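You operate a simulated robot arm through the tools that you are given. There is no shell and no other tool.

The job below is to be done with a simulated robot arm. You get a single attempt, and the scene is never put back.

Task
Test the three docked batteries once, move the one showing ERR to the grey rack and switch the dock off.
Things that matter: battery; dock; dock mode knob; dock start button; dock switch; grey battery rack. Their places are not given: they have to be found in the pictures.

Only the result counts: the job must be done as asked and must still hold three seconds after the hand-in. Knocking over, shifting, dropping, spilling or breaking anything else fails it.

Robot
A 7-joint arm with a two-finger parallel gripper, fixed in place. Base frame: the origin is at the foot of the arm, x ahead of it, y to its left, z up. Units: m, degrees, N and s.
With the tool pointing down near the work surface it reaches from about 0.42 to 0.9 m from the base axis. Its first joint turns from -17.0 to 126.0 degrees. Payload 1.57 kg.
The tool frame sits at the grasp point between the pads (the TCP): z along the fingers, y along the line on which they close. The tips reach 0.03 m beyond it. Largest opening 0.08 m; finger width 0.017, thickness 0.012; the body of the gripper, 0.04 by 0.082 m, starts 0.08 m behind the TCP.
Orientation is that of the tool frame in the base frame, as a unit quaternion [x, y, z, w]. With the fingers straight down and closing along the base's y, the tool's x points along the base's -x, its y along +y and its z along -z.

Tools
- The arm moves only by the tool play_rows. Its argument "steps" is text: rows parted by semicolons, each of 7 numbers parted by spaces: the finger opening in m, from 0 to 0.08, then the shift along the tool's x, y, z in m, then the turn, a rotation vector about the tool's x, y, z in degrees. In form: claw x y z wx wy wz; .... A call has 1 to 20 rows; each row shifts and turns the commanded pose from where the row before left it, along the tool's axes as they then stand. Each row takes 0.2 s and may step no farther than 0.05 m and 8.6 degrees from the row before; otherwise, or with a gripper value out of range, the whole call is refused. A pose out of reach is approached as far as the arm can. The call stops where the force on the tool passes 40 N (or 10 N more than at its start, if that is more) or the arm is blocked; 0.2 s more then pass. Each finger travels about 0.045 m/s and halts on what it meets, pressing with about 36 N; the grip force reading is that of the motor and also rises with nothing between the fingers. The clock runs only during rows and for 0.2 s after the last one: add rows that do not move to give the fingers time. The reply holds the time, the measured pose of the TCP, the force on the tool along the base axes, the opening and the grip force, in the units named above and with some noise, with the torque about the TCP (base axes, N m) and any sound that the robot's microphone picked up.
- Cameras (640 x 400 px; columns grow to the right, rows downward): "scene" is fixed at [0.2178, -0.5046, 1.6824]; the picture's right is [0.32, -0.95, 0.00], its down [-0.87, -0.30, -0.40] and it looks along [0.38, 0.13, -0.92] (base axes); focal length 214 px, centre (320, 200). "wrist" rides on the gripper at [0.072, -0.007, -0.122] in the tool frame; the picture's right is [0.09, 1.00, 0.00], its down [-0.84, 0.08, -0.54] and it looks along [-0.54, 0.05, 0.84] (tool axes); focal length 238 px, centre (320, 200).
- snapshot(camera): a new picture of that camera. No time passes.
- raise_lower(by): slides the trunk up (or, below 0, down) by that many m; the arm rides with it, the base frame stays. It gives what a move gives, with no picture.
- point_at(camera, pixels): for up to 12 pixels [column, row] of the newest picture of that camera ("zoom" is the newest enlarged one), the place [x, y, z] in the base frame of the surface seen there, good to about 0.002 m, but the place of the scene camera against the robot may be out by one fixed shift of up to 0.018 m in any direction. No time passes.
- enlarge(camera, box): a new picture of the part [left, top, right, bottom] of that camera's present view, enlarged. No time passes.
- close_job(): hands the job in; it is judged then, once.

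Open the gripper and draw the arm clear of the work before you hand the job in, unless the task says otherwise.

The tools are called after "Request:" by a JSON object that holds its "op" and its "data". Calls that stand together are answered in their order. play_rows: Moves the arm, as the interface text tells. Its arguments: {"type":"object","properties":{"steps":{"type":"string"}},"required":["steps"]} The other tools are called the same way: raise_lower (by) slides the trunk up or down; snapshot (camera) takes a picture; point_at (camera, pixels) gives the place of the surface under pixels of a picture; enlarge (camera, box) takes an enlarged picture of a part of a camera's view; close_job () hands the job in.

At the start:

```text
time_s: 0.0
ee_pos: [0.7089, -0.0355, 1.2411]
orientation: [0.001, 1.0, 0.0, 0.0]
ft_force: [-0.5, -0.7, -0.2]
ft_torque: [-0.02, -0.01, -0.03]
gripper_width: 0.08
gripper_force: 0.0
trunk travel left (down, up): [-0.675, 0.115]
```

scene: 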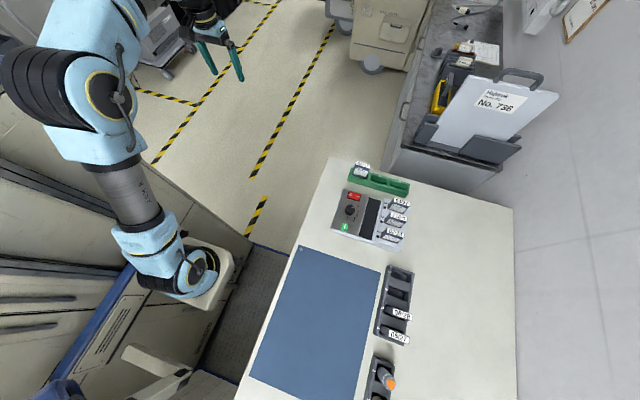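
wrist: 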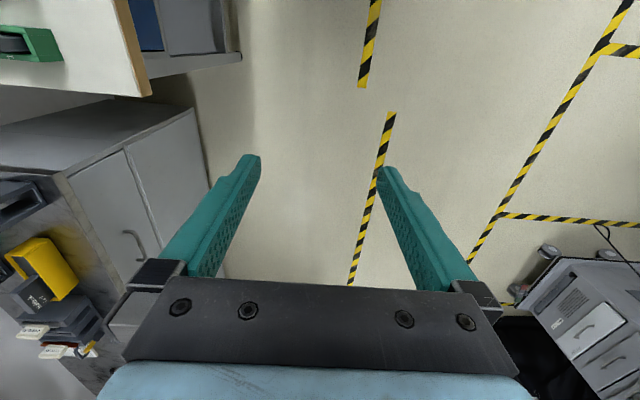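

The scene picture shows a table with a dock around (370,215), a green rack at (380,182), a grey rack at (395,305) and something else at (380,380). I enlarge these to read them.

Request:
{"op": "enlarge", "data": {"camera": "scene", "box": [320, 150, 440, 260]}}

Request:
{"op": "enlarge", "data": {"camera": "scene", "box": [340, 250, 460, 400]}}

Request:
{"op": "snapshot", "data": {"camera": "scene"}}

```text
3.64 times, centred on (380, 205) of scene
```

zoom: 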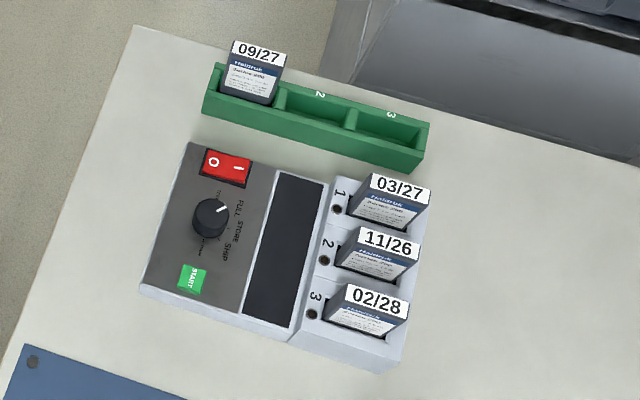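

```text
2.67 times, centred on (400, 325) of scene
```

zoom: 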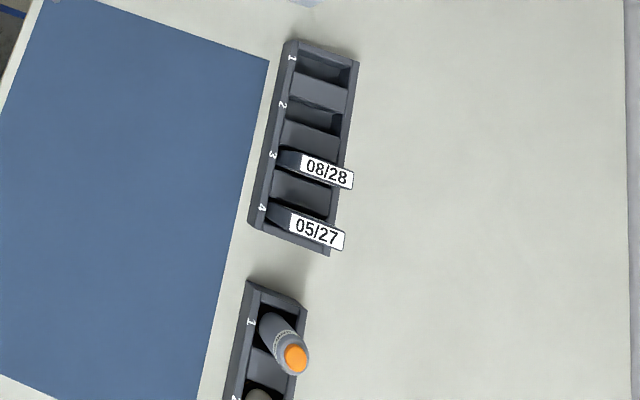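

```text
taken
```

scene: 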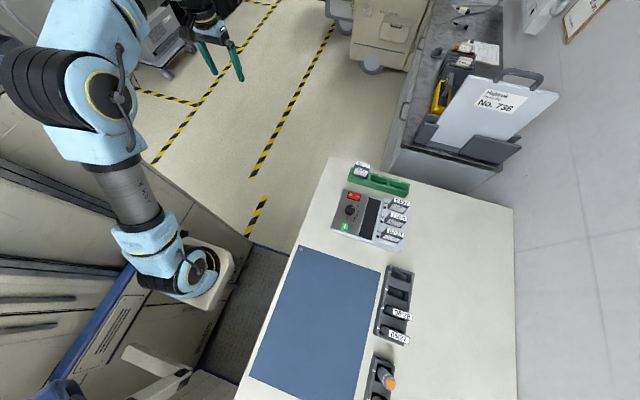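

I ask for 3D places of key features in the scene picture: dock corners, switch, knob, start button, racks, table.

Request:
{"op": "point_at", "data": {"camera": "scene", "pixels": [[353, 196], [350, 211], [345, 227], [371, 215], [400, 202], [398, 217], [397, 234], [401, 270], [399, 282], [402, 313], [399, 336], [440, 250]]}}

Request:
{"op": "point_at", "data": {"camera": "scene", "pixels": [[332, 158], [513, 210], [240, 390], [361, 172], [378, 182], [400, 190], [320, 300], [388, 383]]}}

```text
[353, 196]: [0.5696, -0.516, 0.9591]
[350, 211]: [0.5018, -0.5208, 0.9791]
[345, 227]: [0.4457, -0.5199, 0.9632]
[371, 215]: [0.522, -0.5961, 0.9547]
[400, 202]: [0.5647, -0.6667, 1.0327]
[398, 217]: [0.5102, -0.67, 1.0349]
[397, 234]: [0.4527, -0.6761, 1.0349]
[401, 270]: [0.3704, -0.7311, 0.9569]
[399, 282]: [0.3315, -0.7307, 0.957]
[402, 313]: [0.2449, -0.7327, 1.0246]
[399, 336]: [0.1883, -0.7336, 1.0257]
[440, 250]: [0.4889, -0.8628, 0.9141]
```

```text
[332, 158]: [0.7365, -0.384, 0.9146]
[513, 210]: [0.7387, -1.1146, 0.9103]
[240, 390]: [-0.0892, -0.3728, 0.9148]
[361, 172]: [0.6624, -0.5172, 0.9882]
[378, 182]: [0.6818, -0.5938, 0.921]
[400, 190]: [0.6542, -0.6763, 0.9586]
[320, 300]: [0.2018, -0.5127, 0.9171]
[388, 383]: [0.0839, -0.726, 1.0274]
```

The table is at z≈0.914, the dock around (0.51,-0.59), and the 4-slot grey battery rack around (0.29,-0.73). I move the hand at its present height to a place from which the wrist camera sees the dock.

Request:
{"op": "play_rows", "data": {"steps": "0.08 0.027 -0.041 0 0 0 0;0.08 0.027 -0.041 0 0 0 0;0.08 0.027 -0.041 0 0 0 0;0.08 0.027 -0.041 0 0 0 0;0.08 0.027 -0.041 0 0 0 0;0.08 0.027 -0.041 0 0 0 0;0.08 0.027 -0.041 0 0 0 0;0.08 0.027 -0.041 0 0 0 0;0.08 0.027 -0.041 0 0 0 0;0.08 0.027 -0.041 0 0 0 0;0.08 0.027 -0.041 0 0 0 0;0.08 0.027 -0.041 0 0 0 0;0.08 0.027 -0.041 0 0 0 0;0.08 0 0 0 0 0 0"}}

```text
time_s: 3.0
ee_pos: [0.3562, -0.5678, 1.2407]
orientation: [0.0, 1.0, 0.0, 0.001]
ft_force: [0.4, 1.0, 0.6]
ft_torque: [-0.03, -0.01, -0.03]
gripper_width: 0.0799
gripper_force: 0.1
trunk travel left (down, up): [-0.675, 0.115]
```

The hand arrived at (0.356,-0.568). I take pictures with both cameras.

Request:
{"op": "snapshot", "data": {"camera": "wrist"}}

Request:
{"op": "snapshot", "data": {"camera": "scene"}}

```text
taken
```

wrist: 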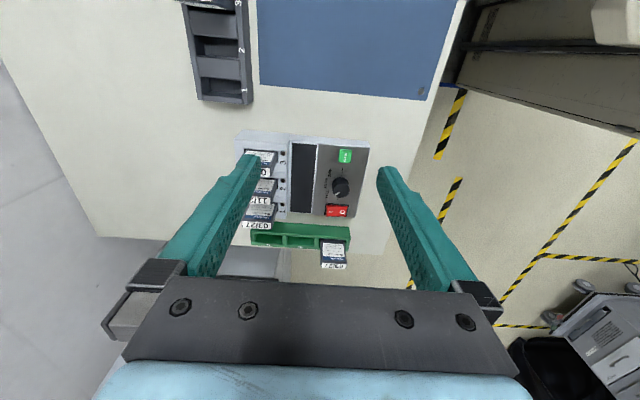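

```text
taken
```

scene: 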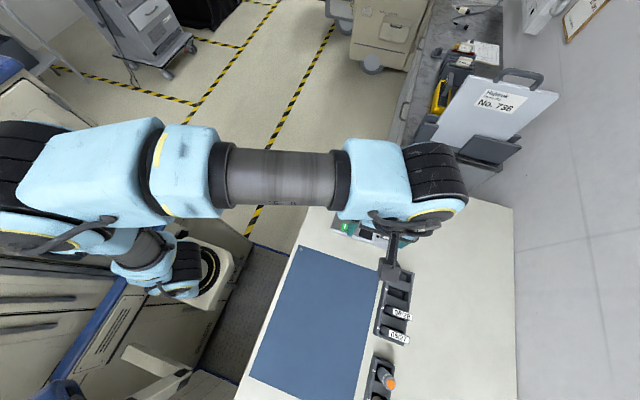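

The dock is seen in the wrist view at columns 235-370, rows 130-225. I enlarge it and get places there, to compare with the scene camera.

Request:
{"op": "enlarge", "data": {"camera": "wrist", "box": [230, 120, 380, 220]}}

Request:
{"op": "point_at", "data": {"camera": "wrist", "pixels": [[345, 156], [341, 187], [339, 210], [303, 180], [268, 156], [266, 185], [262, 212], [334, 247], [219, 48], [220, 86], [250, 203], [150, 150]]}}

```text
4.00 times, centred on (305, 170) of wrist
```

zoom: 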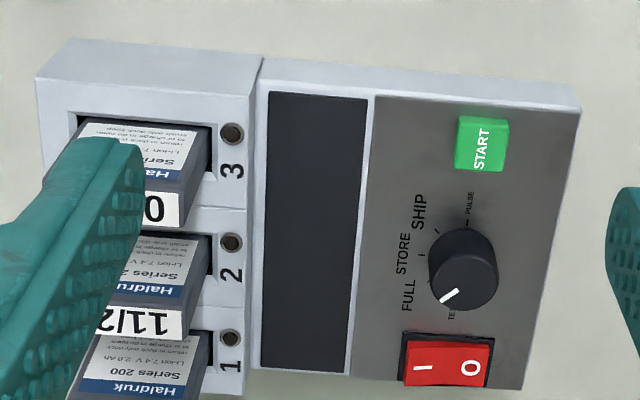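

```text
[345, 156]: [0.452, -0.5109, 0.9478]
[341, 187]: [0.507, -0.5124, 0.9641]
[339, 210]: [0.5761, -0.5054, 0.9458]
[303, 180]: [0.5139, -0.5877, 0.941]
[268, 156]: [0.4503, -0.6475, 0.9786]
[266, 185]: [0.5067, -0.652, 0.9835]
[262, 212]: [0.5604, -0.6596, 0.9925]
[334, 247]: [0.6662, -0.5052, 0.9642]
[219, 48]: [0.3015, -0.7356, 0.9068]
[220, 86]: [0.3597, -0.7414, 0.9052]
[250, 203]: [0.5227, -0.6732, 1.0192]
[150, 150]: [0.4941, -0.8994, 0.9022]
```

The wrist camera places are about (+0.006,+0.009,-0.012) off the scene camera's, so I trust the wrist. The knob has FULL/STORE/SHIP/PULSE/TE.. labels; I move closer to read them.

Request:
{"op": "play_rows", "data": {"steps": "0.08 -0.01 0.02 0.033 0 0 0;0.08 -0.01 0.02 0.033 0 0 0;0.08 -0.01 0.02 0.034 0 0 0;0.08 0 0 0 0 0 0;0.08 0 0 0 0 0 0"}}

Request:
{"op": "snapshot", "data": {"camera": "wrist"}}

Request:
{"op": "enlarge", "data": {"camera": "wrist", "box": [260, 130, 400, 220]}}

```text
time_s: 4.2
ee_pos: [0.3847, -0.5097, 1.1412]
orientation: [0.0, 1.0, 0.0, -0.001]
ft_force: [0.9, 0.0, 0.6]
ft_torque: [-0.02, 0.01, -0.03]
gripper_width: 0.0798
gripper_force: 0.0
trunk travel left (down, up): [-0.675, 0.115]
```

```text
taken
```

wrist: 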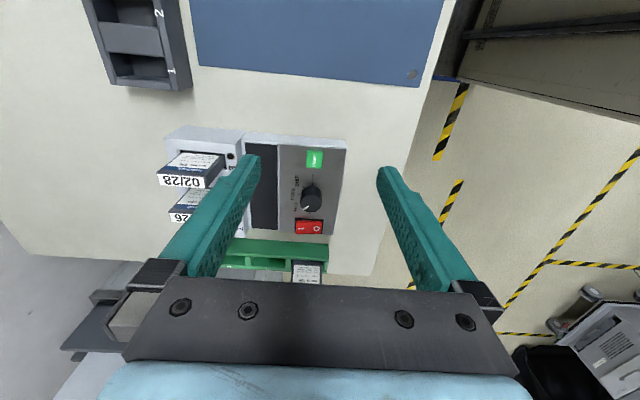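

```text
4.44 times, centred on (330, 175) of wrist
```

zoom: 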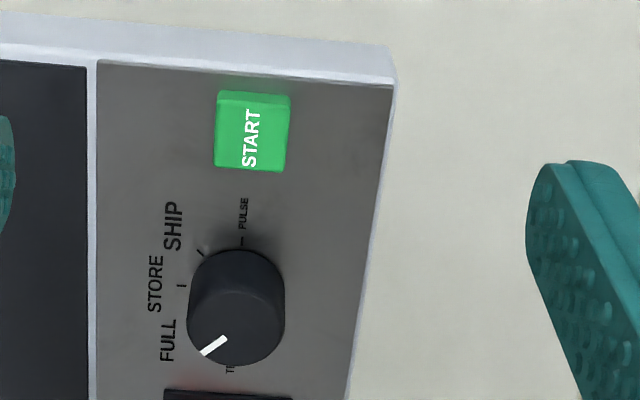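

The pointer is at FULL; labels run SHIP, STORE, FULL, with PULSE and "TE…" at the ends, the latter hidden behind the knob. I move ahead in x to see the knob from straight above.

Request:
{"op": "play_rows", "data": {"steps": "0.08 -0.048 -0.01 0 0 0 0;0.08 -0.048 -0.01 0 0 0 0;0.08 -0.048 -0.01 0 0 0 0;0.08 -0.048 -0.01 0 0 0 0;0.08 0 0 0 0 0 0;0.08 0 0 0 0 0 0"}}

Request:
{"op": "snapshot", "data": {"camera": "wrist"}}

```text
time_s: 5.6
ee_pos: [0.5805, -0.5483, 1.1406]
orientation: [0.0, 1.0, 0.0, 0.0]
ft_force: [1.0, -0.4, 0.4]
ft_torque: [-0.01, -0.01, -0.02]
gripper_width: 0.0798
gripper_force: 0.0
trunk travel left (down, up): [-0.675, 0.115]
```

```text
taken
```

wrist: 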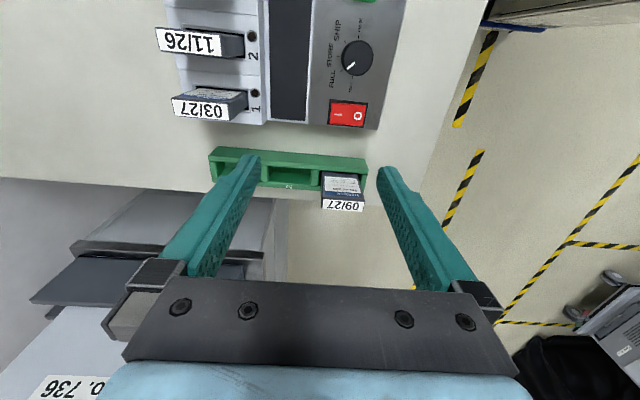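

The knob is at (357,58) from above now, the rocker at (348,113). I enlarge this area.

Request:
{"op": "enlarge", "data": {"camera": "wrist", "box": [310, 10, 410, 130]}}

Request:
{"op": "enlarge", "data": {"camera": "wrist", "box": [150, 0, 310, 130]}}

Request:
{"op": "point_at", "data": {"camera": "wrist", "pixels": [[357, 58], [346, 70], [350, 66], [338, 113], [358, 113], [380, 60], [335, 60], [245, 44], [220, 29], [215, 53], [252, 36], [253, 92]]}}

```text
3.33 times, centred on (360, 70) of wrist
```

zoom: 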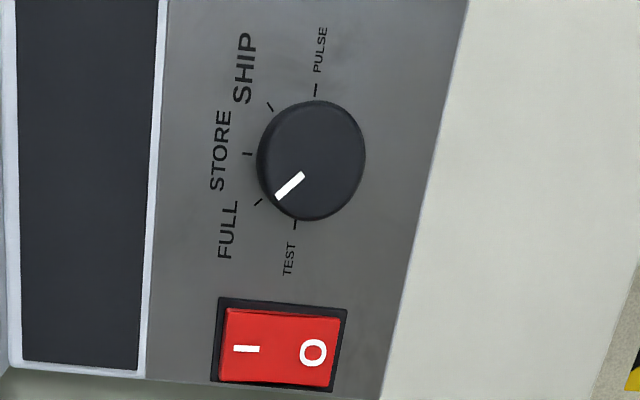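

```text
3.08 times, centred on (230, 65) of wrist
```

zoom: 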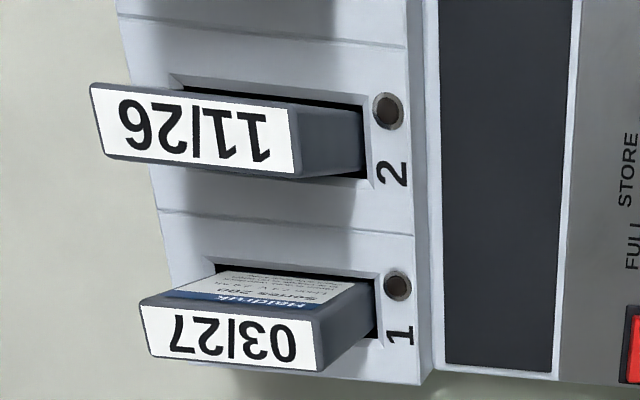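

```text
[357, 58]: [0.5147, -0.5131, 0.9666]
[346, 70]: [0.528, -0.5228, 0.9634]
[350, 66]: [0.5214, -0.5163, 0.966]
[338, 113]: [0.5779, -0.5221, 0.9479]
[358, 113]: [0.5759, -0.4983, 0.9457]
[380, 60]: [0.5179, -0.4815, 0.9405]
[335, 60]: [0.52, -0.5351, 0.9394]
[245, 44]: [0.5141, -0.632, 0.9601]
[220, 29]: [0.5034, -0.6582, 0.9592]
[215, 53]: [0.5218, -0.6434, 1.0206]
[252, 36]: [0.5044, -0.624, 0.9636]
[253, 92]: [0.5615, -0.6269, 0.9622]
```

The knob points to FULL and TEST sits 45° further counterclockwise (seen from above). The display is dark, so the dock seems off; the "I" end of the rocker is at about (0.577,-0.522,0.948). I close the fingers and come down above it.

Request:
{"op": "play_rows", "data": {"steps": "0 0.0035 0.026 0 0 0 0;0 0 0 0.04 0 0 0;0 0 0 0.04 0 0 0;0 0 0 0.04 0 0 0;0 0 0 0.015 0 0 0;0 0 0 0 0 0 0"}}

Request:
{"op": "snapshot", "data": {"camera": "wrist"}}

```text
time_s: 7.0
ee_pos: [0.5765, -0.5233, 1.0066]
orientation: [0.0, 1.0, -0.001, 0.0]
ft_force: [-0.8, 0.9, 0.1]
ft_torque: [0.0, 0.01, -0.02]
gripper_width: 0.0
gripper_force: 21.4
trunk travel left (down, up): [-0.675, 0.115]
```

```text
taken
```

wrist: 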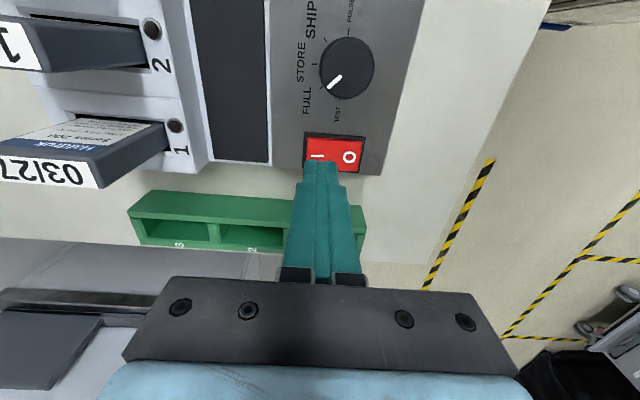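

The closed tips hang over the "I" end. I check rocker places from this closer view.

Request:
{"op": "enlarge", "data": {"camera": "wrist", "box": [280, 110, 400, 200]}}

Request:
{"op": "point_at", "data": {"camera": "wrist", "pixels": [[308, 142], [318, 142], [328, 142], [335, 142], [342, 143], [350, 143], [358, 144], [348, 158], [360, 168], [306, 134], [363, 139], [347, 68]]}}

```text
4.44 times, centred on (340, 155) of wrist
```

zoom: 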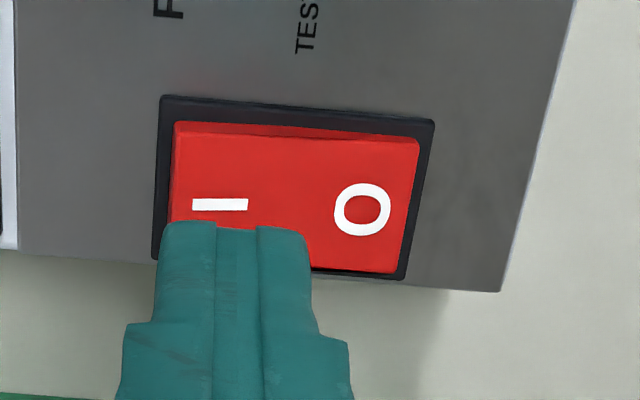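

```text
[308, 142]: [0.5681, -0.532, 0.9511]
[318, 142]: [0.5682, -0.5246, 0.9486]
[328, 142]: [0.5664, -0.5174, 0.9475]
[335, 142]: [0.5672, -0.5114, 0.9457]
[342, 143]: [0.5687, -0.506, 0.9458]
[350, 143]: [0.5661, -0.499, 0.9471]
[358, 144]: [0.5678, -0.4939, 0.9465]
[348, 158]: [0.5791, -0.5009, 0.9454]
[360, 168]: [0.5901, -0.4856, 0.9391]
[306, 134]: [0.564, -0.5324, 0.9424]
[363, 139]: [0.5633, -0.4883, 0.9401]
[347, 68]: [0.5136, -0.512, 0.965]
```

The "I" end is higher (0.951) than the "O" end (~0.946), meaning it is off now. I press the "I" end down in small steps.

Request:
{"op": "play_rows", "data": {"steps": "0 0 -0.001 0.012 0 0 0;0 0 0 0.01 0 0 0;0 0 0 0.003 0 0 0;0 0 0 0.003 0 0 0;0 0 0 0.003 0 0 0;0 0 0 0.002 0 0 0"}}

Request:
{"op": "snapshot", "data": {"camera": "wrist"}}

```text
time_s: 8.4
ee_pos: [0.5763, -0.5251, 0.9778]
orientation: [0.001, 1.0, -0.003, 0.003]
ft_force: [-2.0, -2.8, 30.9]
ft_torque: [0.26, 0.12, 0.05]
gripper_width: 0.0001
gripper_force: 21.2
trunk travel left (down, up): [-0.675, 0.115]
```

```text
taken
```

wrist: 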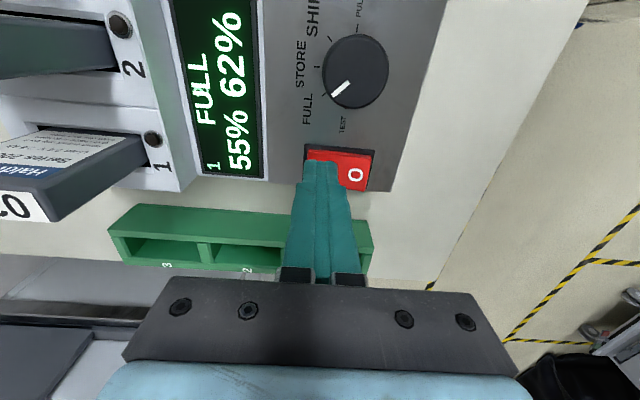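

The display lit up: "FULL 55% 62% …". I rise, open the fingers to 0.06 and go over the knob at (0.5145,-0.5125).

Request:
{"op": "play_rows", "data": {"steps": "0 0 0 -0.03 0 0 0;0.06 0 0 -0.04 0 0 0;0.06 0.031 0.006 0 0 0 0;0.06 0.031 0.006 0 0 0 0;0.06 0 0 0 0 0 0;0.06 0 0 0 0 0 0"}}

Request:
{"op": "snapshot", "data": {"camera": "wrist"}}

```text
time_s: 9.8
ee_pos: [0.5151, -0.5107, 1.0445]
orientation: [0.0, 1.0, 0.0, -0.001]
ft_force: [1.0, -1.1, -0.3]
ft_torque: [-0.03, -0.02, 0.0]
gripper_width: 0.0599
gripper_force: 0.0
trunk travel left (down, up): [-0.675, 0.115]
```

```text
taken
```

wrist: 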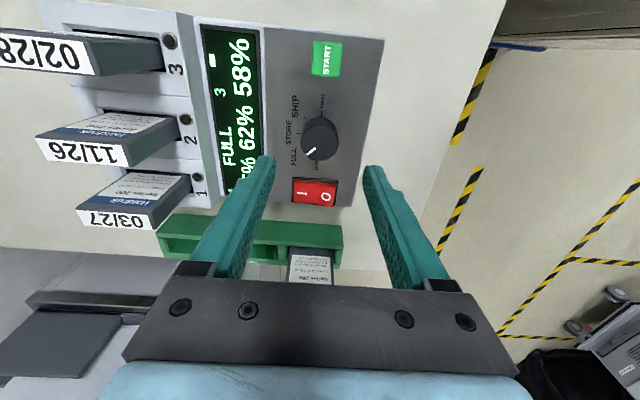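

The knob sits at (321,138) between the fingers. I measure its rim to centre on it.

Request:
{"op": "enlarge", "data": {"camera": "wrist", "box": [280, 90, 380, 170]}}

Request:
{"op": "point_at", "data": {"camera": "wrist", "pixels": [[321, 138], [321, 150], [305, 143], [336, 144], [321, 128], [321, 157], [330, 58], [345, 100], [318, 145]]}}

```text
5.00 times, centred on (330, 130) of wrist
```

zoom: 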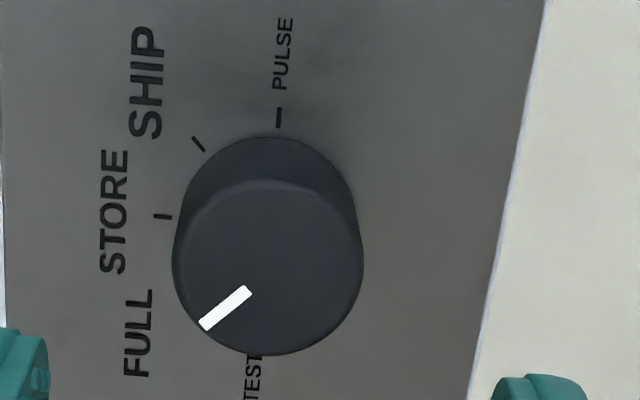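

```text
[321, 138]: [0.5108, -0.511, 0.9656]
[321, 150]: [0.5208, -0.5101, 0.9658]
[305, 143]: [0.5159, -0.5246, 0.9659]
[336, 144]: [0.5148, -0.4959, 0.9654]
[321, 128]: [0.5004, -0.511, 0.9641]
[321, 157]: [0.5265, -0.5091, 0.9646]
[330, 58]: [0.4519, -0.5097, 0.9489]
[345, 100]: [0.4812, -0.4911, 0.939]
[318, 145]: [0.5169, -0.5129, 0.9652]
```

Knob centre ≈ (0.515,-0.511), rim radius ≈0.0177, top 0.9655, panel 0.939. The tool is centred; I go down to TCP z≈0.974 and close on it.

Request:
{"op": "play_rows", "data": {"steps": "0.06 0 -0.0005 0.035 0 0 0;0.06 0 0 0.025 0 0 0;0.06 0 0 0.01 0 0 0;0.02 0 0 0 0 0 0;0.02 0 0 0 0 0 0;0.02 0 0 0 0 0 0;0.02 0 0 0 0 0 0"}}

```text
time_s: 11.4
ee_pos: [0.5141, -0.5112, 0.9724]
orientation: [0.0, 1.0, 0.0, 0.0]
ft_force: [-1.0, 3.9, -1.9]
ft_torque: [-0.29, -0.15, 0.03]
gripper_width: 0.0338
gripper_force: 35.7
trunk travel left (down, up): [-0.675, 0.115]
```

The knob is gripped (0.0338 m). I turn 45° counterclockwise seen from above, that is −45° about the tool's z.

Request:
{"op": "play_rows", "data": {"steps": "0.02 0 0 0 0 0 -7.5;0.02 0 0 0 0 0 -7.5;0.02 0 0 0 0 0 -7.5;0.02 0 0 0 0 0 -7.5;0.02 0 0 0 0 0 -7.5;0.02 0 0 0 0 0 -7.5;0.02 0 0 0 0 0 0"}}

Request:
{"op": "snapshot", "data": {"camera": "wrist"}}

```text
time_s: 13.0
ee_pos: [0.5146, -0.5125, 0.973]
orientation: [-0.384, 0.923, 0.0, 0.0]
ft_force: [5.8, 2.8, -10.5]
ft_torque: [-0.23, -0.45, -0.08]
gripper_width: 0.0334
gripper_force: 41.1
trunk travel left (down, up): [-0.675, 0.115]
```

```text
taken
```

wrist: 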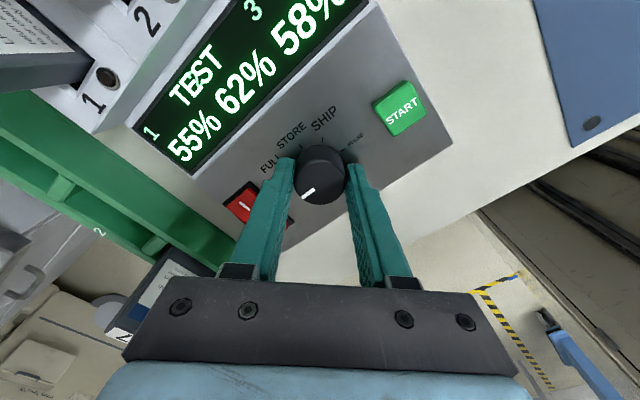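

The display now reads TEST. I release, rise and turn the hand back, closing the fingers.

Request:
{"op": "play_rows", "data": {"steps": "0.06 0 0 0 0 0 0;0.06 0 0 0 0 0 0;0.06 0 0 0 0 0 0;0.06 0 0 -0.035 0 0 0;0.06 0 0 -0.035 0 0 0;0 0 0 0 0 0 7.5;0 0 0 0 0 0 7.5;0 0 0 0 0 0 7.5;0 0 0 0 0 0 7.5;0 0 0 0 0 0 7.5;0 0 0 0 0 0 7.5;0 0 0 0 0 0 0"}}

Request:
{"op": "snapshot", "data": {"camera": "wrist"}}

```text
time_s: 15.6
ee_pos: [0.5141, -0.5125, 1.0432]
orientation: [0.001, 1.0, 0.0, 0.001]
ft_force: [-0.9, -0.1, 0.0]
ft_torque: [0.03, -0.02, -0.03]
gripper_width: 0.0
gripper_force: 21.1
trunk travel left (down, up): [-0.675, 0.115]
```

```text
taken
```

wrist: 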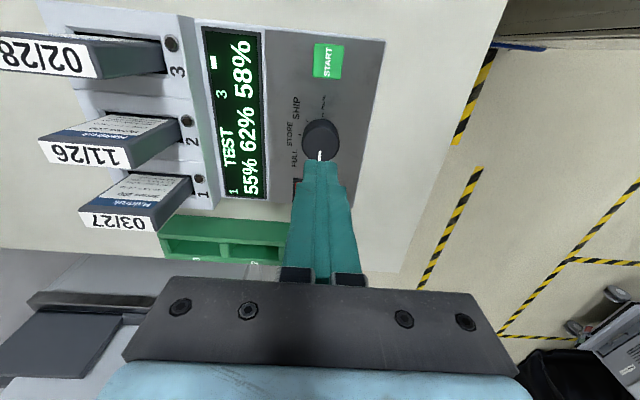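

The knob points at TEST. I measure the START button at (328,62) and read the battery labels.

Request:
{"op": "point_at", "data": {"camera": "wrist", "pixels": [[328, 61], [318, 61], [340, 62], [328, 48], [328, 73], [350, 62]]}}

Request:
{"op": "enlarge", "data": {"camera": "wrist", "box": [0, 20, 200, 240]}}

Request:
{"op": "enlarge", "data": {"camera": "wrist", "box": [190, 20, 280, 210]}}

```text
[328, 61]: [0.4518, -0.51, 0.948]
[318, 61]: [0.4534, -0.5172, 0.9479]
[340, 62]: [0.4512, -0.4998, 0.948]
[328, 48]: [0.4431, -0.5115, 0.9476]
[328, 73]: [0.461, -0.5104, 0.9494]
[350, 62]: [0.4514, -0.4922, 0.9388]
```

```text
1.82 times, centred on (100, 130) of wrist
```

zoom: 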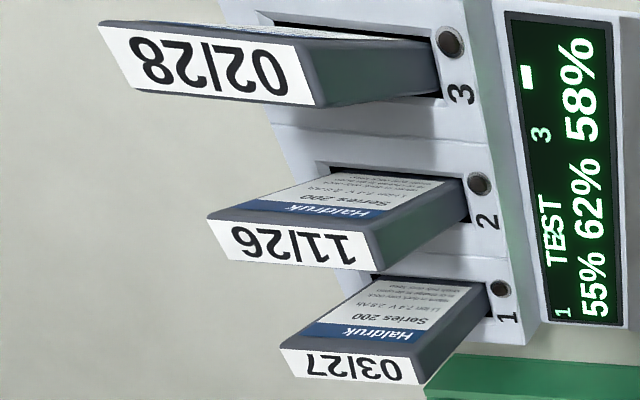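

```text
2.11 times, centred on (235, 115) of wrist
```

zoom: 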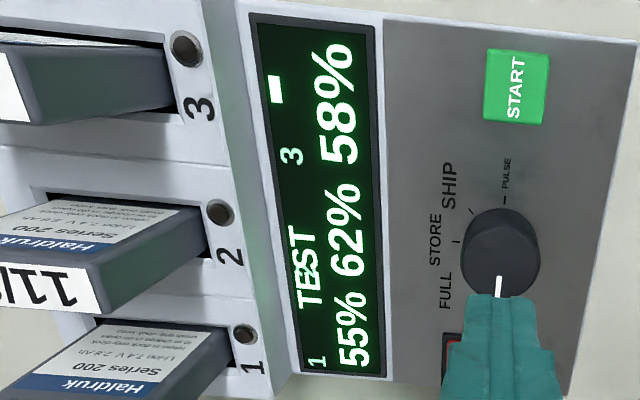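

START centre ≈ (0.452,-0.5095,0.948). I go over it, press it once by about 5 mm and come straight back up.

Request:
{"op": "play_rows", "data": {"steps": "0 0.031 0.0015 0 0 0 0;0 0.031 0.0015 0 0 0 0;0 0 0 0 0 0 0;0 0 0 0.04 0 0 0;0 0 0 0.02 0 0 0;0 0 0 0.004 0 0 0;0 0 0 0.003 0 0 0;0 0 0 0.003 0 0 0;0 0 0 0 0 0 0;0 0 0 -0.02 0 0 0;0 0 0 -0.04 0 0 0;0 0 0 0 0 0 0"}}

Request:
{"op": "snapshot", "data": {"camera": "wrist"}}

```text
time_s: 18.2
ee_pos: [0.4512, -0.5091, 1.0325]
orientation: [0.001, 1.0, 0.0, 0.0]
ft_force: [0.3, -1.1, -0.3]
ft_torque: [0.04, 0.01, 0.03]
gripper_width: 0.0
gripper_force: 21.4
trunk travel left (down, up): [-0.675, 0.115]
heard: click
```

```text
taken
```

wrist: 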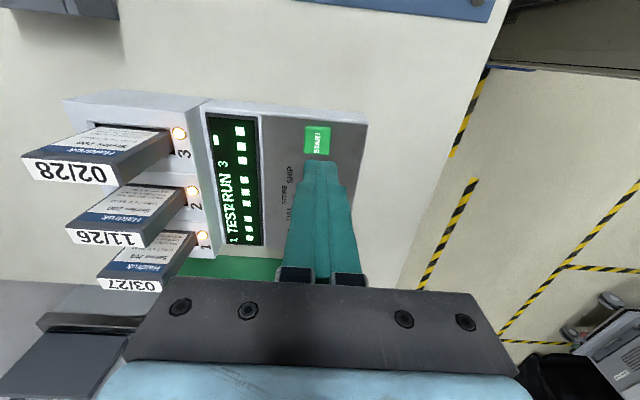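

A click was heard and the display shows "TEST RUN" with orange lamps. While it runs, I move up and back for a good view and let time pass.

Request:
{"op": "play_rows", "data": {"steps": "0 0 0 -0.04 0 0 0;0 0 -0.03 -0.03 0 0 0;0.08 0.02 -0.04 0 0 0 0;0.08 0.02 -0.03 0 0 0 0;0.08 0 0 0 0 0 0;0.08 0 0 0 0 0 0;0.08 0 0 0 0 0 0;0.08 0 0 0 0 0 0;0.08 0 0 0 0 0 0;0.08 0 0 0 0 0 0;0.08 0 0 0 0 0 0;0.08 0 0 0 0 0 0;0.08 0 0 0 0 0 0;0.08 0 0 0 0 0 0;0.08 0 0 0 0 0 0;0.08 0 0 0 0 0 0"}}

Request:
{"op": "snapshot", "data": {"camera": "wrist"}}

```text
time_s: 21.6
ee_pos: [0.4128, -0.6117, 1.1025]
orientation: [0.0, 1.0, 0.0, 0.0]
ft_force: [-0.5, 0.2, -0.1]
ft_torque: [0.0, 0.02, 0.0]
gripper_width: 0.0801
gripper_force: 0.1
trunk travel left (down, up): [-0.675, 0.115]
```

```text
taken
```

wrist: 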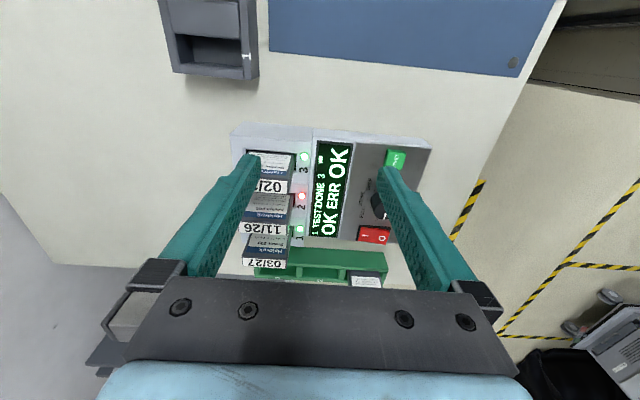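

Request:
{"op": "enlarge", "data": {"camera": "wrist", "box": [230, 120, 400, 270]}}

```text
2.67 times, centred on (315, 195) of wrist
```

zoom: 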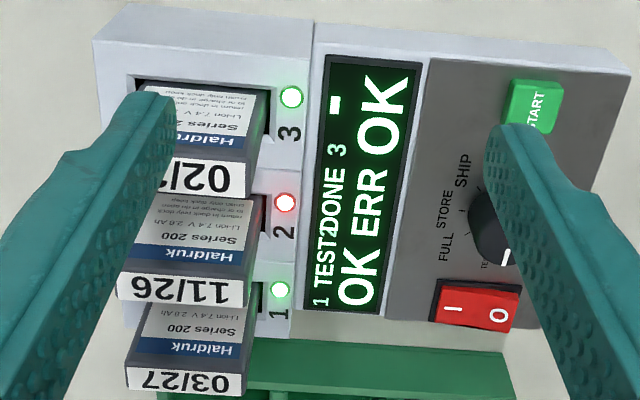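

The test is done: 1 OK, 2 ERR (red lamp, battery 11/26), 3 OK. I shift sideways and back to see battery 2 between the fingers.

Request:
{"op": "play_rows", "data": {"steps": "0.08 0.01 -0.03 -0.02 0 0 0;0.08 0.01 -0.02 -0.02 0 0 0;0.08 0 0 0 0 0 0;0.08 0 0 0 0 0 0"}}

Request:
{"op": "snapshot", "data": {"camera": "wrist"}}

Request:
{"op": "enlarge", "data": {"camera": "wrist", "box": [270, 120, 370, 250]}}

Request:
{"op": "snapshot", "data": {"camera": "scene"}}

```text
time_s: 22.6
ee_pos: [0.391, -0.6606, 1.1429]
orientation: [0.0, 1.0, 0.0, 0.0]
ft_force: [-0.7, -0.7, -0.5]
ft_torque: [0.02, 0.02, -0.03]
gripper_width: 0.0797
gripper_force: 0.1
trunk travel left (down, up): [-0.675, 0.115]
```

```text
taken
```

wrist: 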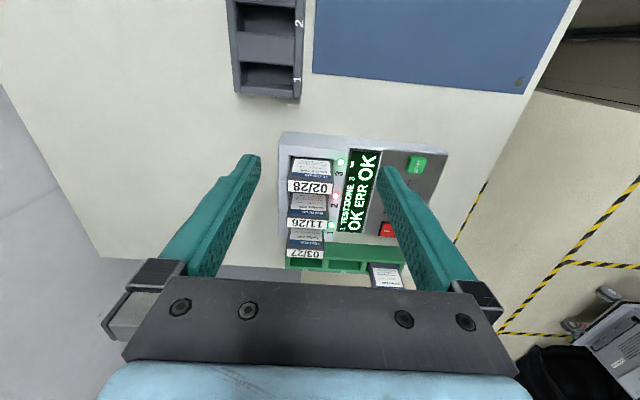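

```text
3.08 times, centred on (320, 185) of wrist
```

zoom: 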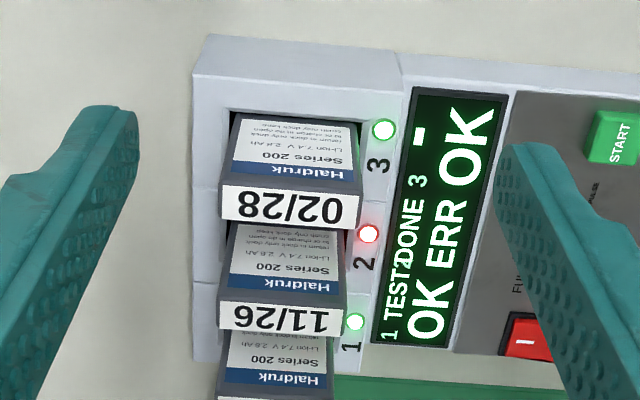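

```text
taken
```

scene: 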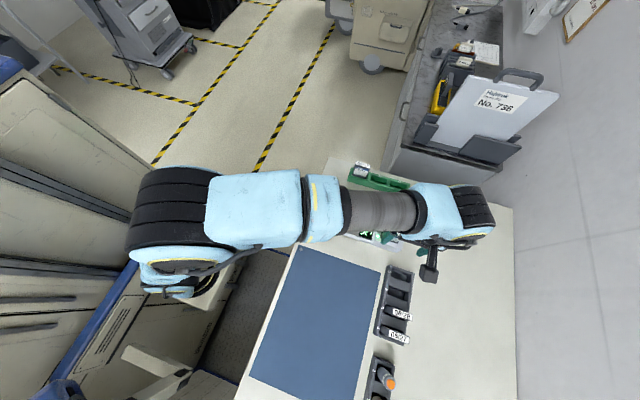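

I measure battery 2's top label corners and the slot; its label is the top face.

Request:
{"op": "point_at", "data": {"camera": "zoom", "pixels": [[222, 305], [222, 328], [280, 320], [337, 310], [337, 335], [235, 280], [280, 270], [335, 275], [280, 240], [226, 190], [350, 200], [280, 205]]}}

Request:
{"op": "point_at", "data": {"camera": "wrist", "pixels": [[240, 67], [300, 70], [270, 80], [270, 55], [296, 84], [237, 92], [296, 96], [265, 20], [268, 45]]}}

```text
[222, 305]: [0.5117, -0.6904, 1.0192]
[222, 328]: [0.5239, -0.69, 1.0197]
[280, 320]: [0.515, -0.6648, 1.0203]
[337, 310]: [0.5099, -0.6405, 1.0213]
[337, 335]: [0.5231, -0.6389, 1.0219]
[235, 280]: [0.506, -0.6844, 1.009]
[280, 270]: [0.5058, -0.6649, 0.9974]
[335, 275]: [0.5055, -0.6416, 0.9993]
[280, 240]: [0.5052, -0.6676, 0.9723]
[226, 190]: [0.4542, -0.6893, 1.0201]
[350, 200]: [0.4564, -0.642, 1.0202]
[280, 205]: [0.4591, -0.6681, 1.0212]
```

```text
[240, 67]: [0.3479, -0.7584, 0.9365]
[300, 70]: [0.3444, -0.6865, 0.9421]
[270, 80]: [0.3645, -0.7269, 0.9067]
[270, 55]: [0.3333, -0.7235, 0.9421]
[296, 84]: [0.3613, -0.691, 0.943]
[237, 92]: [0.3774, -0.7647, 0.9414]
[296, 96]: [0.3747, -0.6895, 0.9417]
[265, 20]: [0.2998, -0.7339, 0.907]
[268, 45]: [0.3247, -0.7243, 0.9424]
```

Battery 2: centre (0.516,-0.665), about 0.052 wide in y, 0.021 thick in x, top at z 1.020, upright. Now I go look at the grey rack's free slots.

Request:
{"op": "play_rows", "data": {"steps": "0.08 0.04 -0.02 0 0 0 0;0.08 0.04 -0.02 0 0 0 0;0.08 0.04 -0.02 0 0 0 0;0.08 0 0 0 0 0 0;0.08 0 0 0 0 0 0"}}

Request:
{"op": "snapshot", "data": {"camera": "wrist"}}

Request:
{"op": "enlarge", "data": {"camera": "wrist", "box": [240, 60, 380, 220]}}

```text
time_s: 23.8
ee_pos: [0.2716, -0.718, 1.1443]
orientation: [0.0, 1.0, 0.0, 0.0]
ft_force: [0.1, 0.1, -0.5]
ft_torque: [0.01, -0.01, 0.02]
gripper_width: 0.0801
gripper_force: 0.1
trunk travel left (down, up): [-0.675, 0.115]
```

```text
taken
```

wrist: 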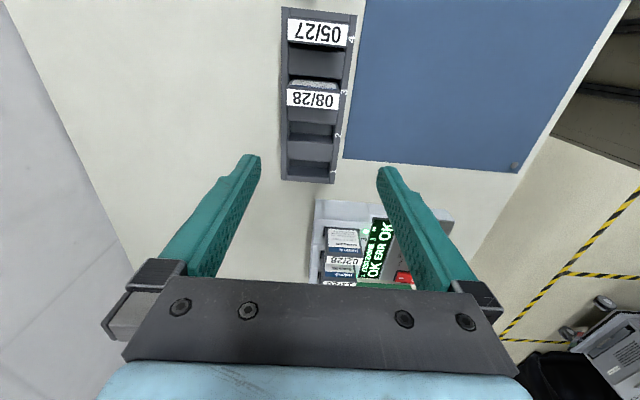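

```text
2.50 times, centred on (310, 140) of wrist
```

zoom: 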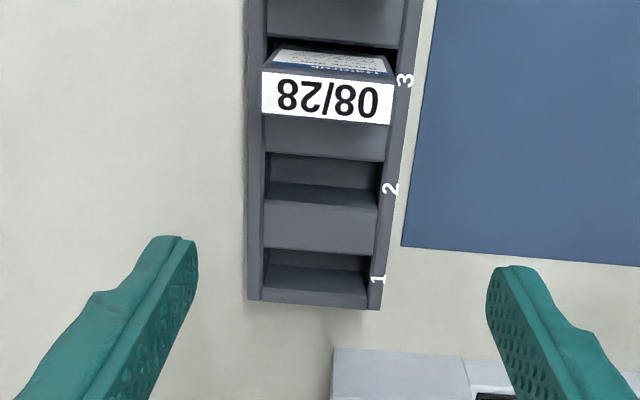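

I measure the slot edges, floors and the stored battery 08/28 for reference.

Request:
{"op": "point_at", "data": {"camera": "zoom", "pixels": [[320, 245], [320, 256], [320, 264], [320, 275], [320, 290], [320, 298], [258, 275], [270, 280], [360, 285], [374, 270], [320, 302], [250, 290]]}}

Request:
{"op": "point_at", "data": {"camera": "zoom", "pixels": [[320, 150], [320, 157], [320, 165], [320, 178], [320, 190], [320, 200], [320, 210], [270, 195], [370, 205], [264, 120], [390, 125], [264, 76]]}}

Request:
{"op": "point_at", "data": {"camera": "zoom", "pixels": [[392, 80], [328, 60], [328, 100], [320, 128], [320, 140], [255, 170], [264, 220], [383, 215], [404, 40], [320, 20], [320, 35], [320, 45]]}}

```text
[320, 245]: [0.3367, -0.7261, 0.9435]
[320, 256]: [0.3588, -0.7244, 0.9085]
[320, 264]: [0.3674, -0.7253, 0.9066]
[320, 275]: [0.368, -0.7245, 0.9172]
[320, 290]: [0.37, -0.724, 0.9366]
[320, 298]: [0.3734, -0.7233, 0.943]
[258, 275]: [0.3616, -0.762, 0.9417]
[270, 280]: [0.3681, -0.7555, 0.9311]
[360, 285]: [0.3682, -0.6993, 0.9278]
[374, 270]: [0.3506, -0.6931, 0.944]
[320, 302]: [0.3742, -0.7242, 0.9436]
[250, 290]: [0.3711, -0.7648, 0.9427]
```

```text
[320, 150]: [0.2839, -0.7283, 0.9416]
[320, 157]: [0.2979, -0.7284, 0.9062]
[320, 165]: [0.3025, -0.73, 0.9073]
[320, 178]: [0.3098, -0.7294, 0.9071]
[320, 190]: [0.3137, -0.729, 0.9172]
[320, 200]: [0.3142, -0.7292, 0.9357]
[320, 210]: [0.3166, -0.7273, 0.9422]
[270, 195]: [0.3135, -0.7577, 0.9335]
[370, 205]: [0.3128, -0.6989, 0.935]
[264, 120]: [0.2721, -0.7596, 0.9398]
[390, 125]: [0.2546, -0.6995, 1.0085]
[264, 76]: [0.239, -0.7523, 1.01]
```

```text
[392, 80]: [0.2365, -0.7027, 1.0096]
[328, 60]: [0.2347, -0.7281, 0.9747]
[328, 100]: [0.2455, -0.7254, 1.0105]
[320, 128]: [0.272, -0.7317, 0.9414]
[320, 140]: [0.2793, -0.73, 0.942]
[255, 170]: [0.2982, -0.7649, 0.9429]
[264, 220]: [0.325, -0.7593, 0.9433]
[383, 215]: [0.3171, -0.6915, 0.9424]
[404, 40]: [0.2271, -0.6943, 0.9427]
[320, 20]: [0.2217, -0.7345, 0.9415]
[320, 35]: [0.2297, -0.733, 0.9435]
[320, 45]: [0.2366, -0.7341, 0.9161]
```

Free slot 1: x 0.341–0.369 (centre 0.355), y centre −0.7265, floor 0.907, top 0.943; the stored battery top is 1.010. I return above battery 2 and check alignment.

Request:
{"op": "play_rows", "data": {"steps": "0.08 -0.0407 0.0088 0 0 0 0;0.08 -0.0407 0.0088 0 0 0 0;0.08 -0.0407 0.0088 0 0 0 0;0.08 -0.0407 0.0088 0 0 0 0;0.08 -0.0407 0.0088 0 0 0 0;0.08 -0.0407 0.0088 0 0 0 0;0.08 0 0 0.04 0 0 0;0.08 0 0 0.02 0 0 0;0.08 0 0 0 0 0 0;0.08 0 0 0 0 0 0"}}

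Request:
{"op": "snapshot", "data": {"camera": "wrist"}}

```text
time_s: 26.0
ee_pos: [0.5182, -0.6659, 1.085]
orientation: [0.001, 1.0, 0.0, 0.0]
ft_force: [-0.6, 0.6, 0.1]
ft_torque: [0.0, 0.0, -0.01]
gripper_width: 0.0798
gripper_force: 0.1
trunk travel left (down, up): [-0.675, 0.115]
```

```text
taken
```

wrist: 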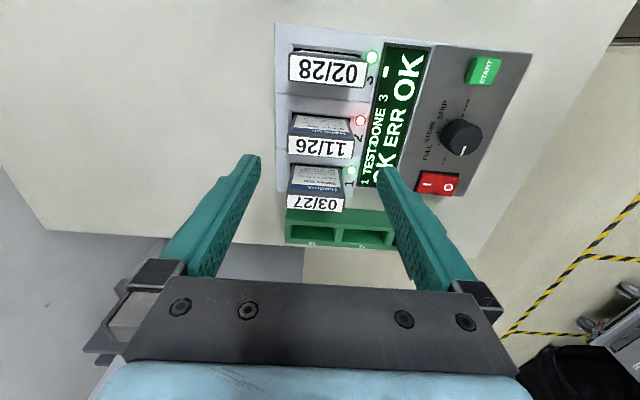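

Request:
{"op": "enlarge", "data": {"camera": "wrist", "box": [270, 100, 370, 220]}}

Request:
{"op": "point_at", "data": {"camera": "wrist", "pixels": [[290, 140], [290, 150], [320, 142], [320, 151], [350, 145], [350, 154], [320, 136], [353, 148], [358, 135], [288, 146]]}}

```text
3.33 times, centred on (320, 160) of wrist
```

zoom: 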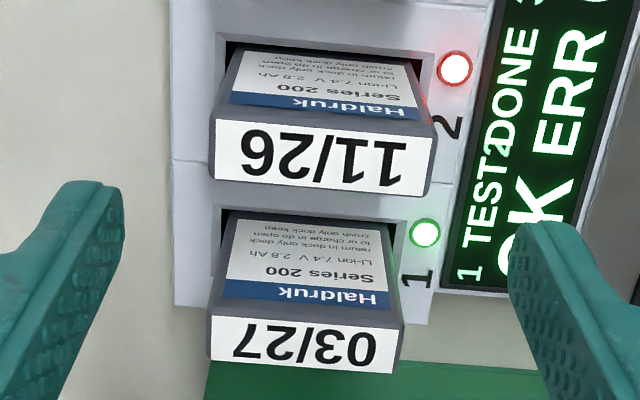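

```text
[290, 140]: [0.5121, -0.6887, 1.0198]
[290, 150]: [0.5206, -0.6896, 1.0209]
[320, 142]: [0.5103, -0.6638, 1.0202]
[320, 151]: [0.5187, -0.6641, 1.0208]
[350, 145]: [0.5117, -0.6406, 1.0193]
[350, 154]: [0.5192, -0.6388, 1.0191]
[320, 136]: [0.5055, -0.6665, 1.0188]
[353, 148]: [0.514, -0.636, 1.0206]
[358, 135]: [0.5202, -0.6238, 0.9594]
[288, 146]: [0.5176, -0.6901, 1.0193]
```

Battery 2's top spans y −0.691…−0.636 and x 0.5055…0.524, so I shift by (−0.003,+0.002), go down to TCP z 1.000 and close along y.

Request:
{"op": "play_rows", "data": {"steps": "0.08 0.003 0.0022 0.02 0 0 0;0.08 0 0 0.035 0 0 0;0.08 0 0 0.02 0 0 0;0.08 0 0 0.01 0 0 0;0.08 0 0 0 0 0 0;0.045 0 0 0 0 0 0;0.045 0 0 0 0 0 0;0.045 0 0 0 0 0 0;0.045 0 0 0 0 0 0"}}

Request:
{"op": "snapshot", "data": {"camera": "wrist"}}

```text
time_s: 28.0
ee_pos: [0.514, -0.6653, 0.9976]
orientation: [0.0, 1.0, -0.001, 0.0]
ft_force: [1.0, -0.8, 0.0]
ft_torque: [-0.07, 0.03, -0.04]
gripper_width: 0.0559
gripper_force: 35.8
trunk travel left (down, up): [-0.675, 0.115]
```

```text
taken
```

wrist: 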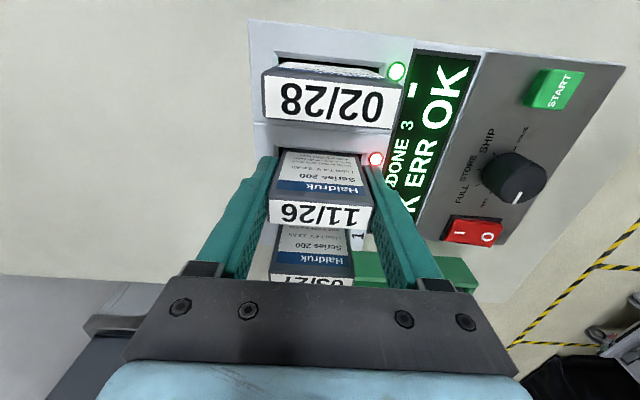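

Battery 2 is gripped at width 0.056. I read the label's small print before lifting.

Request:
{"op": "enlarge", "data": {"camera": "wrist", "box": [275, 145, 375, 200]}}

```text
6.40 times, centred on (325, 172) of wrist
```

zoom: 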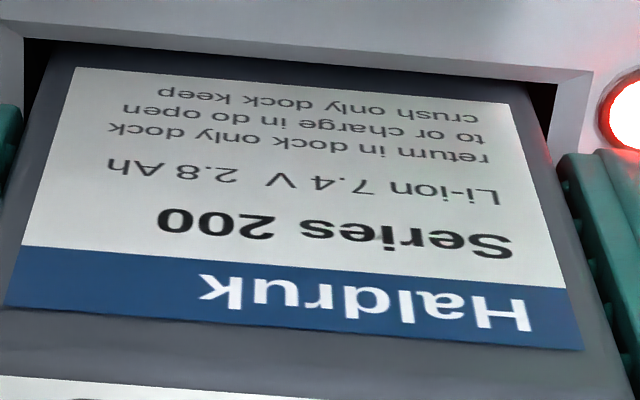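

The print is filler only. I lift the battery straight up, slowly at first.

Request:
{"op": "play_rows", "data": {"steps": "0.045 0 0 -0.005 0 0 0;0.045 0 0 -0.01 0 0 0;0.045 0 0 -0.015 0 0 0;0.045 0 0 -0.025 0 0 0;0.045 0 0 -0.03 0 0 0;0.045 0 0 -0.03 0 0 0;0.045 0 0 -0.03 0 0 0;0.045 0 0 0 0 0 0;0.045 0 0 0 0 0 0"}}

Request:
{"op": "snapshot", "data": {"camera": "wrist"}}

```text
time_s: 30.0
ee_pos: [0.5124, -0.6656, 1.1444]
orientation: [0.0, 1.0, 0.0, 0.0]
ft_force: [0.6, -0.2, -1.4]
ft_torque: [-0.01, -0.01, 0.0]
gripper_width: 0.0553
gripper_force: 35.9
trunk travel left (down, up): [-0.675, 0.115]
```

```text
taken
```

wrist: 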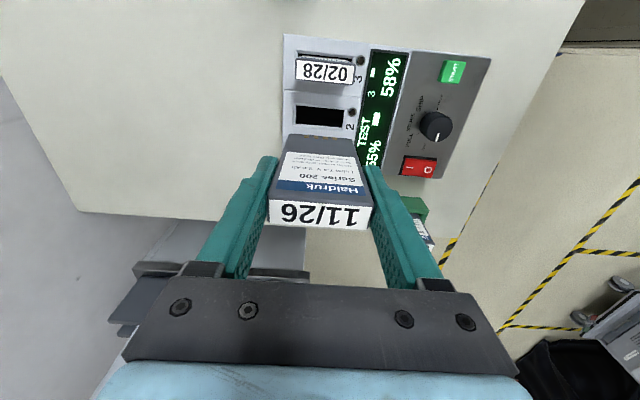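

The battery is in the hand, clear of the dock. I measure how it sits in the hand (front face, top, lower edge).

Request:
{"op": "enlarge", "data": {"camera": "wrist", "box": [260, 125, 380, 235]}}

Request:
{"op": "point_at", "data": {"camera": "wrist", "pixels": [[320, 138], [320, 150], [320, 165], [320, 180], [320, 197], [320, 208], [320, 224], [272, 210], [366, 215], [290, 138], [350, 142], [320, 228]]}}

```text
3.64 times, centred on (320, 180) of wrist
```

zoom: 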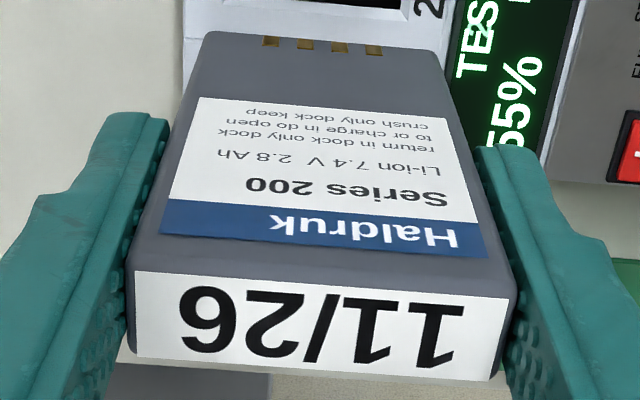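

```text
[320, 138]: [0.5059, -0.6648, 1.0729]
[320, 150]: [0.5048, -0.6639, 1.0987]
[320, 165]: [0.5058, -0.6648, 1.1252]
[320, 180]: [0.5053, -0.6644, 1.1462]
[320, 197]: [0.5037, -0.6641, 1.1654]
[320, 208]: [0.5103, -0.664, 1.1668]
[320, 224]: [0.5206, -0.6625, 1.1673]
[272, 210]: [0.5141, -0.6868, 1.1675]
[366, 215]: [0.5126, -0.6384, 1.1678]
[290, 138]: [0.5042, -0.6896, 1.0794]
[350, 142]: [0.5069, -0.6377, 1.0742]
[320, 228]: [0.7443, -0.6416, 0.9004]
```

The battery in hand: centre ≈ (0.514,−0.664), top 1.167, bottom ≈1.064. I carry it by (−0.159,−0.063) over rack slot 1 and lower to just above the rack.

Request:
{"op": "play_rows", "data": {"steps": "0.045 0.03975 -0.01575 0 0 0 0;0.045 0.03975 -0.01575 0 0 0 0;0.045 0.03975 -0.01575 0 0 0 0;0.045 0.03975 -0.01575 0 0 0 0;0.045 0 0 0 0 0 0;0.045 0 0 0.04 0 0 0;0.045 0 0 0.04 0 0 0;0.045 0 0 0.015 0 0 0;0.045 0 0 0 0 0 0;0.045 0 0 0 0 0 0"}}

Request:
{"op": "snapshot", "data": {"camera": "wrist"}}

Request:
{"op": "enlarge", "data": {"camera": "wrist", "box": [240, 90, 400, 210]}}

```text
time_s: 32.2
ee_pos: [0.3533, -0.7281, 1.0497]
orientation: [0.001, 1.0, 0.0, -0.001]
ft_force: [0.0, 0.5, -1.7]
ft_torque: [0.01, 0.01, -0.02]
gripper_width: 0.0557
gripper_force: 36.3
trunk travel left (down, up): [-0.675, 0.115]
```

```text
taken
```

wrist: 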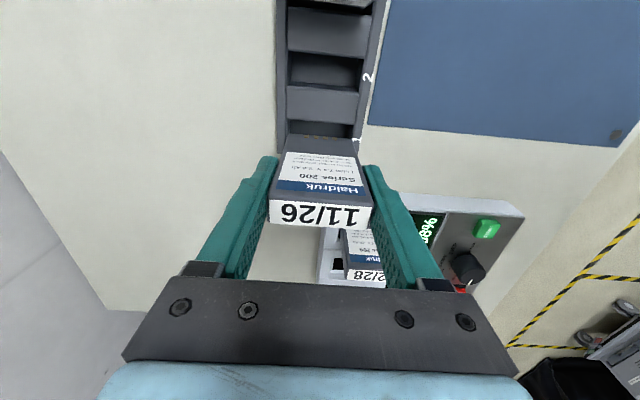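

```text
3.33 times, centred on (320, 150) of wrist
```

zoom: 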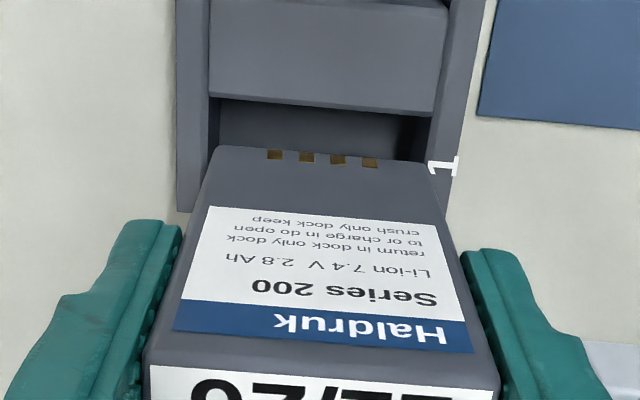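

I measure the slot-1 front edge, rack walls and the battery's bottom edge in this view.

Request:
{"op": "point_at", "data": {"camera": "zoom", "pixels": [[320, 95], [320, 103], [320, 112], [320, 130], [320, 150], [320, 180], [220, 160], [425, 185], [195, 150], [206, 130], [440, 120], [434, 150]]}}

Request:
{"op": "point_at", "data": {"camera": "zoom", "pixels": [[214, 80], [208, 80], [180, 120], [434, 100], [446, 90], [470, 90], [209, 170], [213, 165], [432, 180], [438, 200], [160, 330], [482, 330]]}}

```text
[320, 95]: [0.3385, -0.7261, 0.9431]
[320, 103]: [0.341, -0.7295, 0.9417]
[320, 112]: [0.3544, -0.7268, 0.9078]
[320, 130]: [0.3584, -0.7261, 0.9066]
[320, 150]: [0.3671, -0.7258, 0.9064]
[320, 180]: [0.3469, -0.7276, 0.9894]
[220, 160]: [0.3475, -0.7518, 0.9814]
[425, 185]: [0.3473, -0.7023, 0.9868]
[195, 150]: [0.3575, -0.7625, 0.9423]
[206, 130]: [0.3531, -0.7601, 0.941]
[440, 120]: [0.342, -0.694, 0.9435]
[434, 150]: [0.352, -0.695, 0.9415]
```

```text
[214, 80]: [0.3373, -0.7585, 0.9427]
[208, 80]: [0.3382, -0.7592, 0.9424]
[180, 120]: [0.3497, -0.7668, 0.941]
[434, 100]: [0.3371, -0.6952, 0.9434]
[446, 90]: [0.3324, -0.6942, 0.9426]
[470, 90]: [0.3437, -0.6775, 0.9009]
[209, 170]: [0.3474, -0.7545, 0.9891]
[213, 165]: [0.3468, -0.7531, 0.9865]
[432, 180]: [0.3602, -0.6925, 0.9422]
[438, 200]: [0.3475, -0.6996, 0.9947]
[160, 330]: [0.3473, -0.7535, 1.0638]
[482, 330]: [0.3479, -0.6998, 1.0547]
```

The slot runs x 0.3415–0.3685 and y −0.759…−0.695; the battery front is at 0.3473 with centre y −0.727. I shift 1.8 mm back in x and lower into the slot.

Request:
{"op": "play_rows", "data": {"steps": "0.045 0.0018 0 0 0 0 0;0.045 0 0 0.015 0 0 0;0.045 0 0 0.015 0 0 0;0.045 0 0 0.012 0 0 0;0.045 0 0 0.01 0 0 0;0.045 0 0 0.005 0 0 0;0.045 0 0 0 0 0 0"}}

Request:
{"op": "snapshot", "data": {"camera": "wrist"}}

```text
time_s: 33.8
ee_pos: [0.3524, -0.7273, 0.992]
orientation: [0.0, 1.0, 0.0, 0.0]
ft_force: [0.8, 0.3, -1.0]
ft_torque: [0.0, 0.01, -0.02]
gripper_width: 0.0555
gripper_force: 36.1
trunk travel left (down, up): [-0.675, 0.115]
```

```text
taken
```

wrist: 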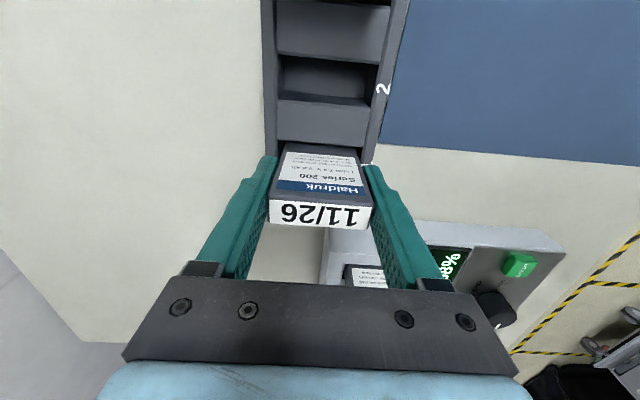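

The battery is inside the slot with no contact force. I lower in small steps until it stands on the floor of the slot.

Request:
{"op": "play_rows", "data": {"steps": "0.045 0 0 0.002 0 0 0;0.045 0 0 0.0015 0 0 0;0.045 0 0 0.001 0 0 0;0.045 0 0 0 0 0 0"}}

```text
time_s: 34.8
ee_pos: [0.3512, -0.7266, 0.988]
orientation: [0.0, 1.0, -0.001, 0.001]
ft_force: [1.6, 1.3, 10.2]
ft_torque: [0.51, -0.08, -0.02]
gripper_width: 0.0552
gripper_force: 36.3
trunk travel left (down, up): [-0.675, 0.115]
```

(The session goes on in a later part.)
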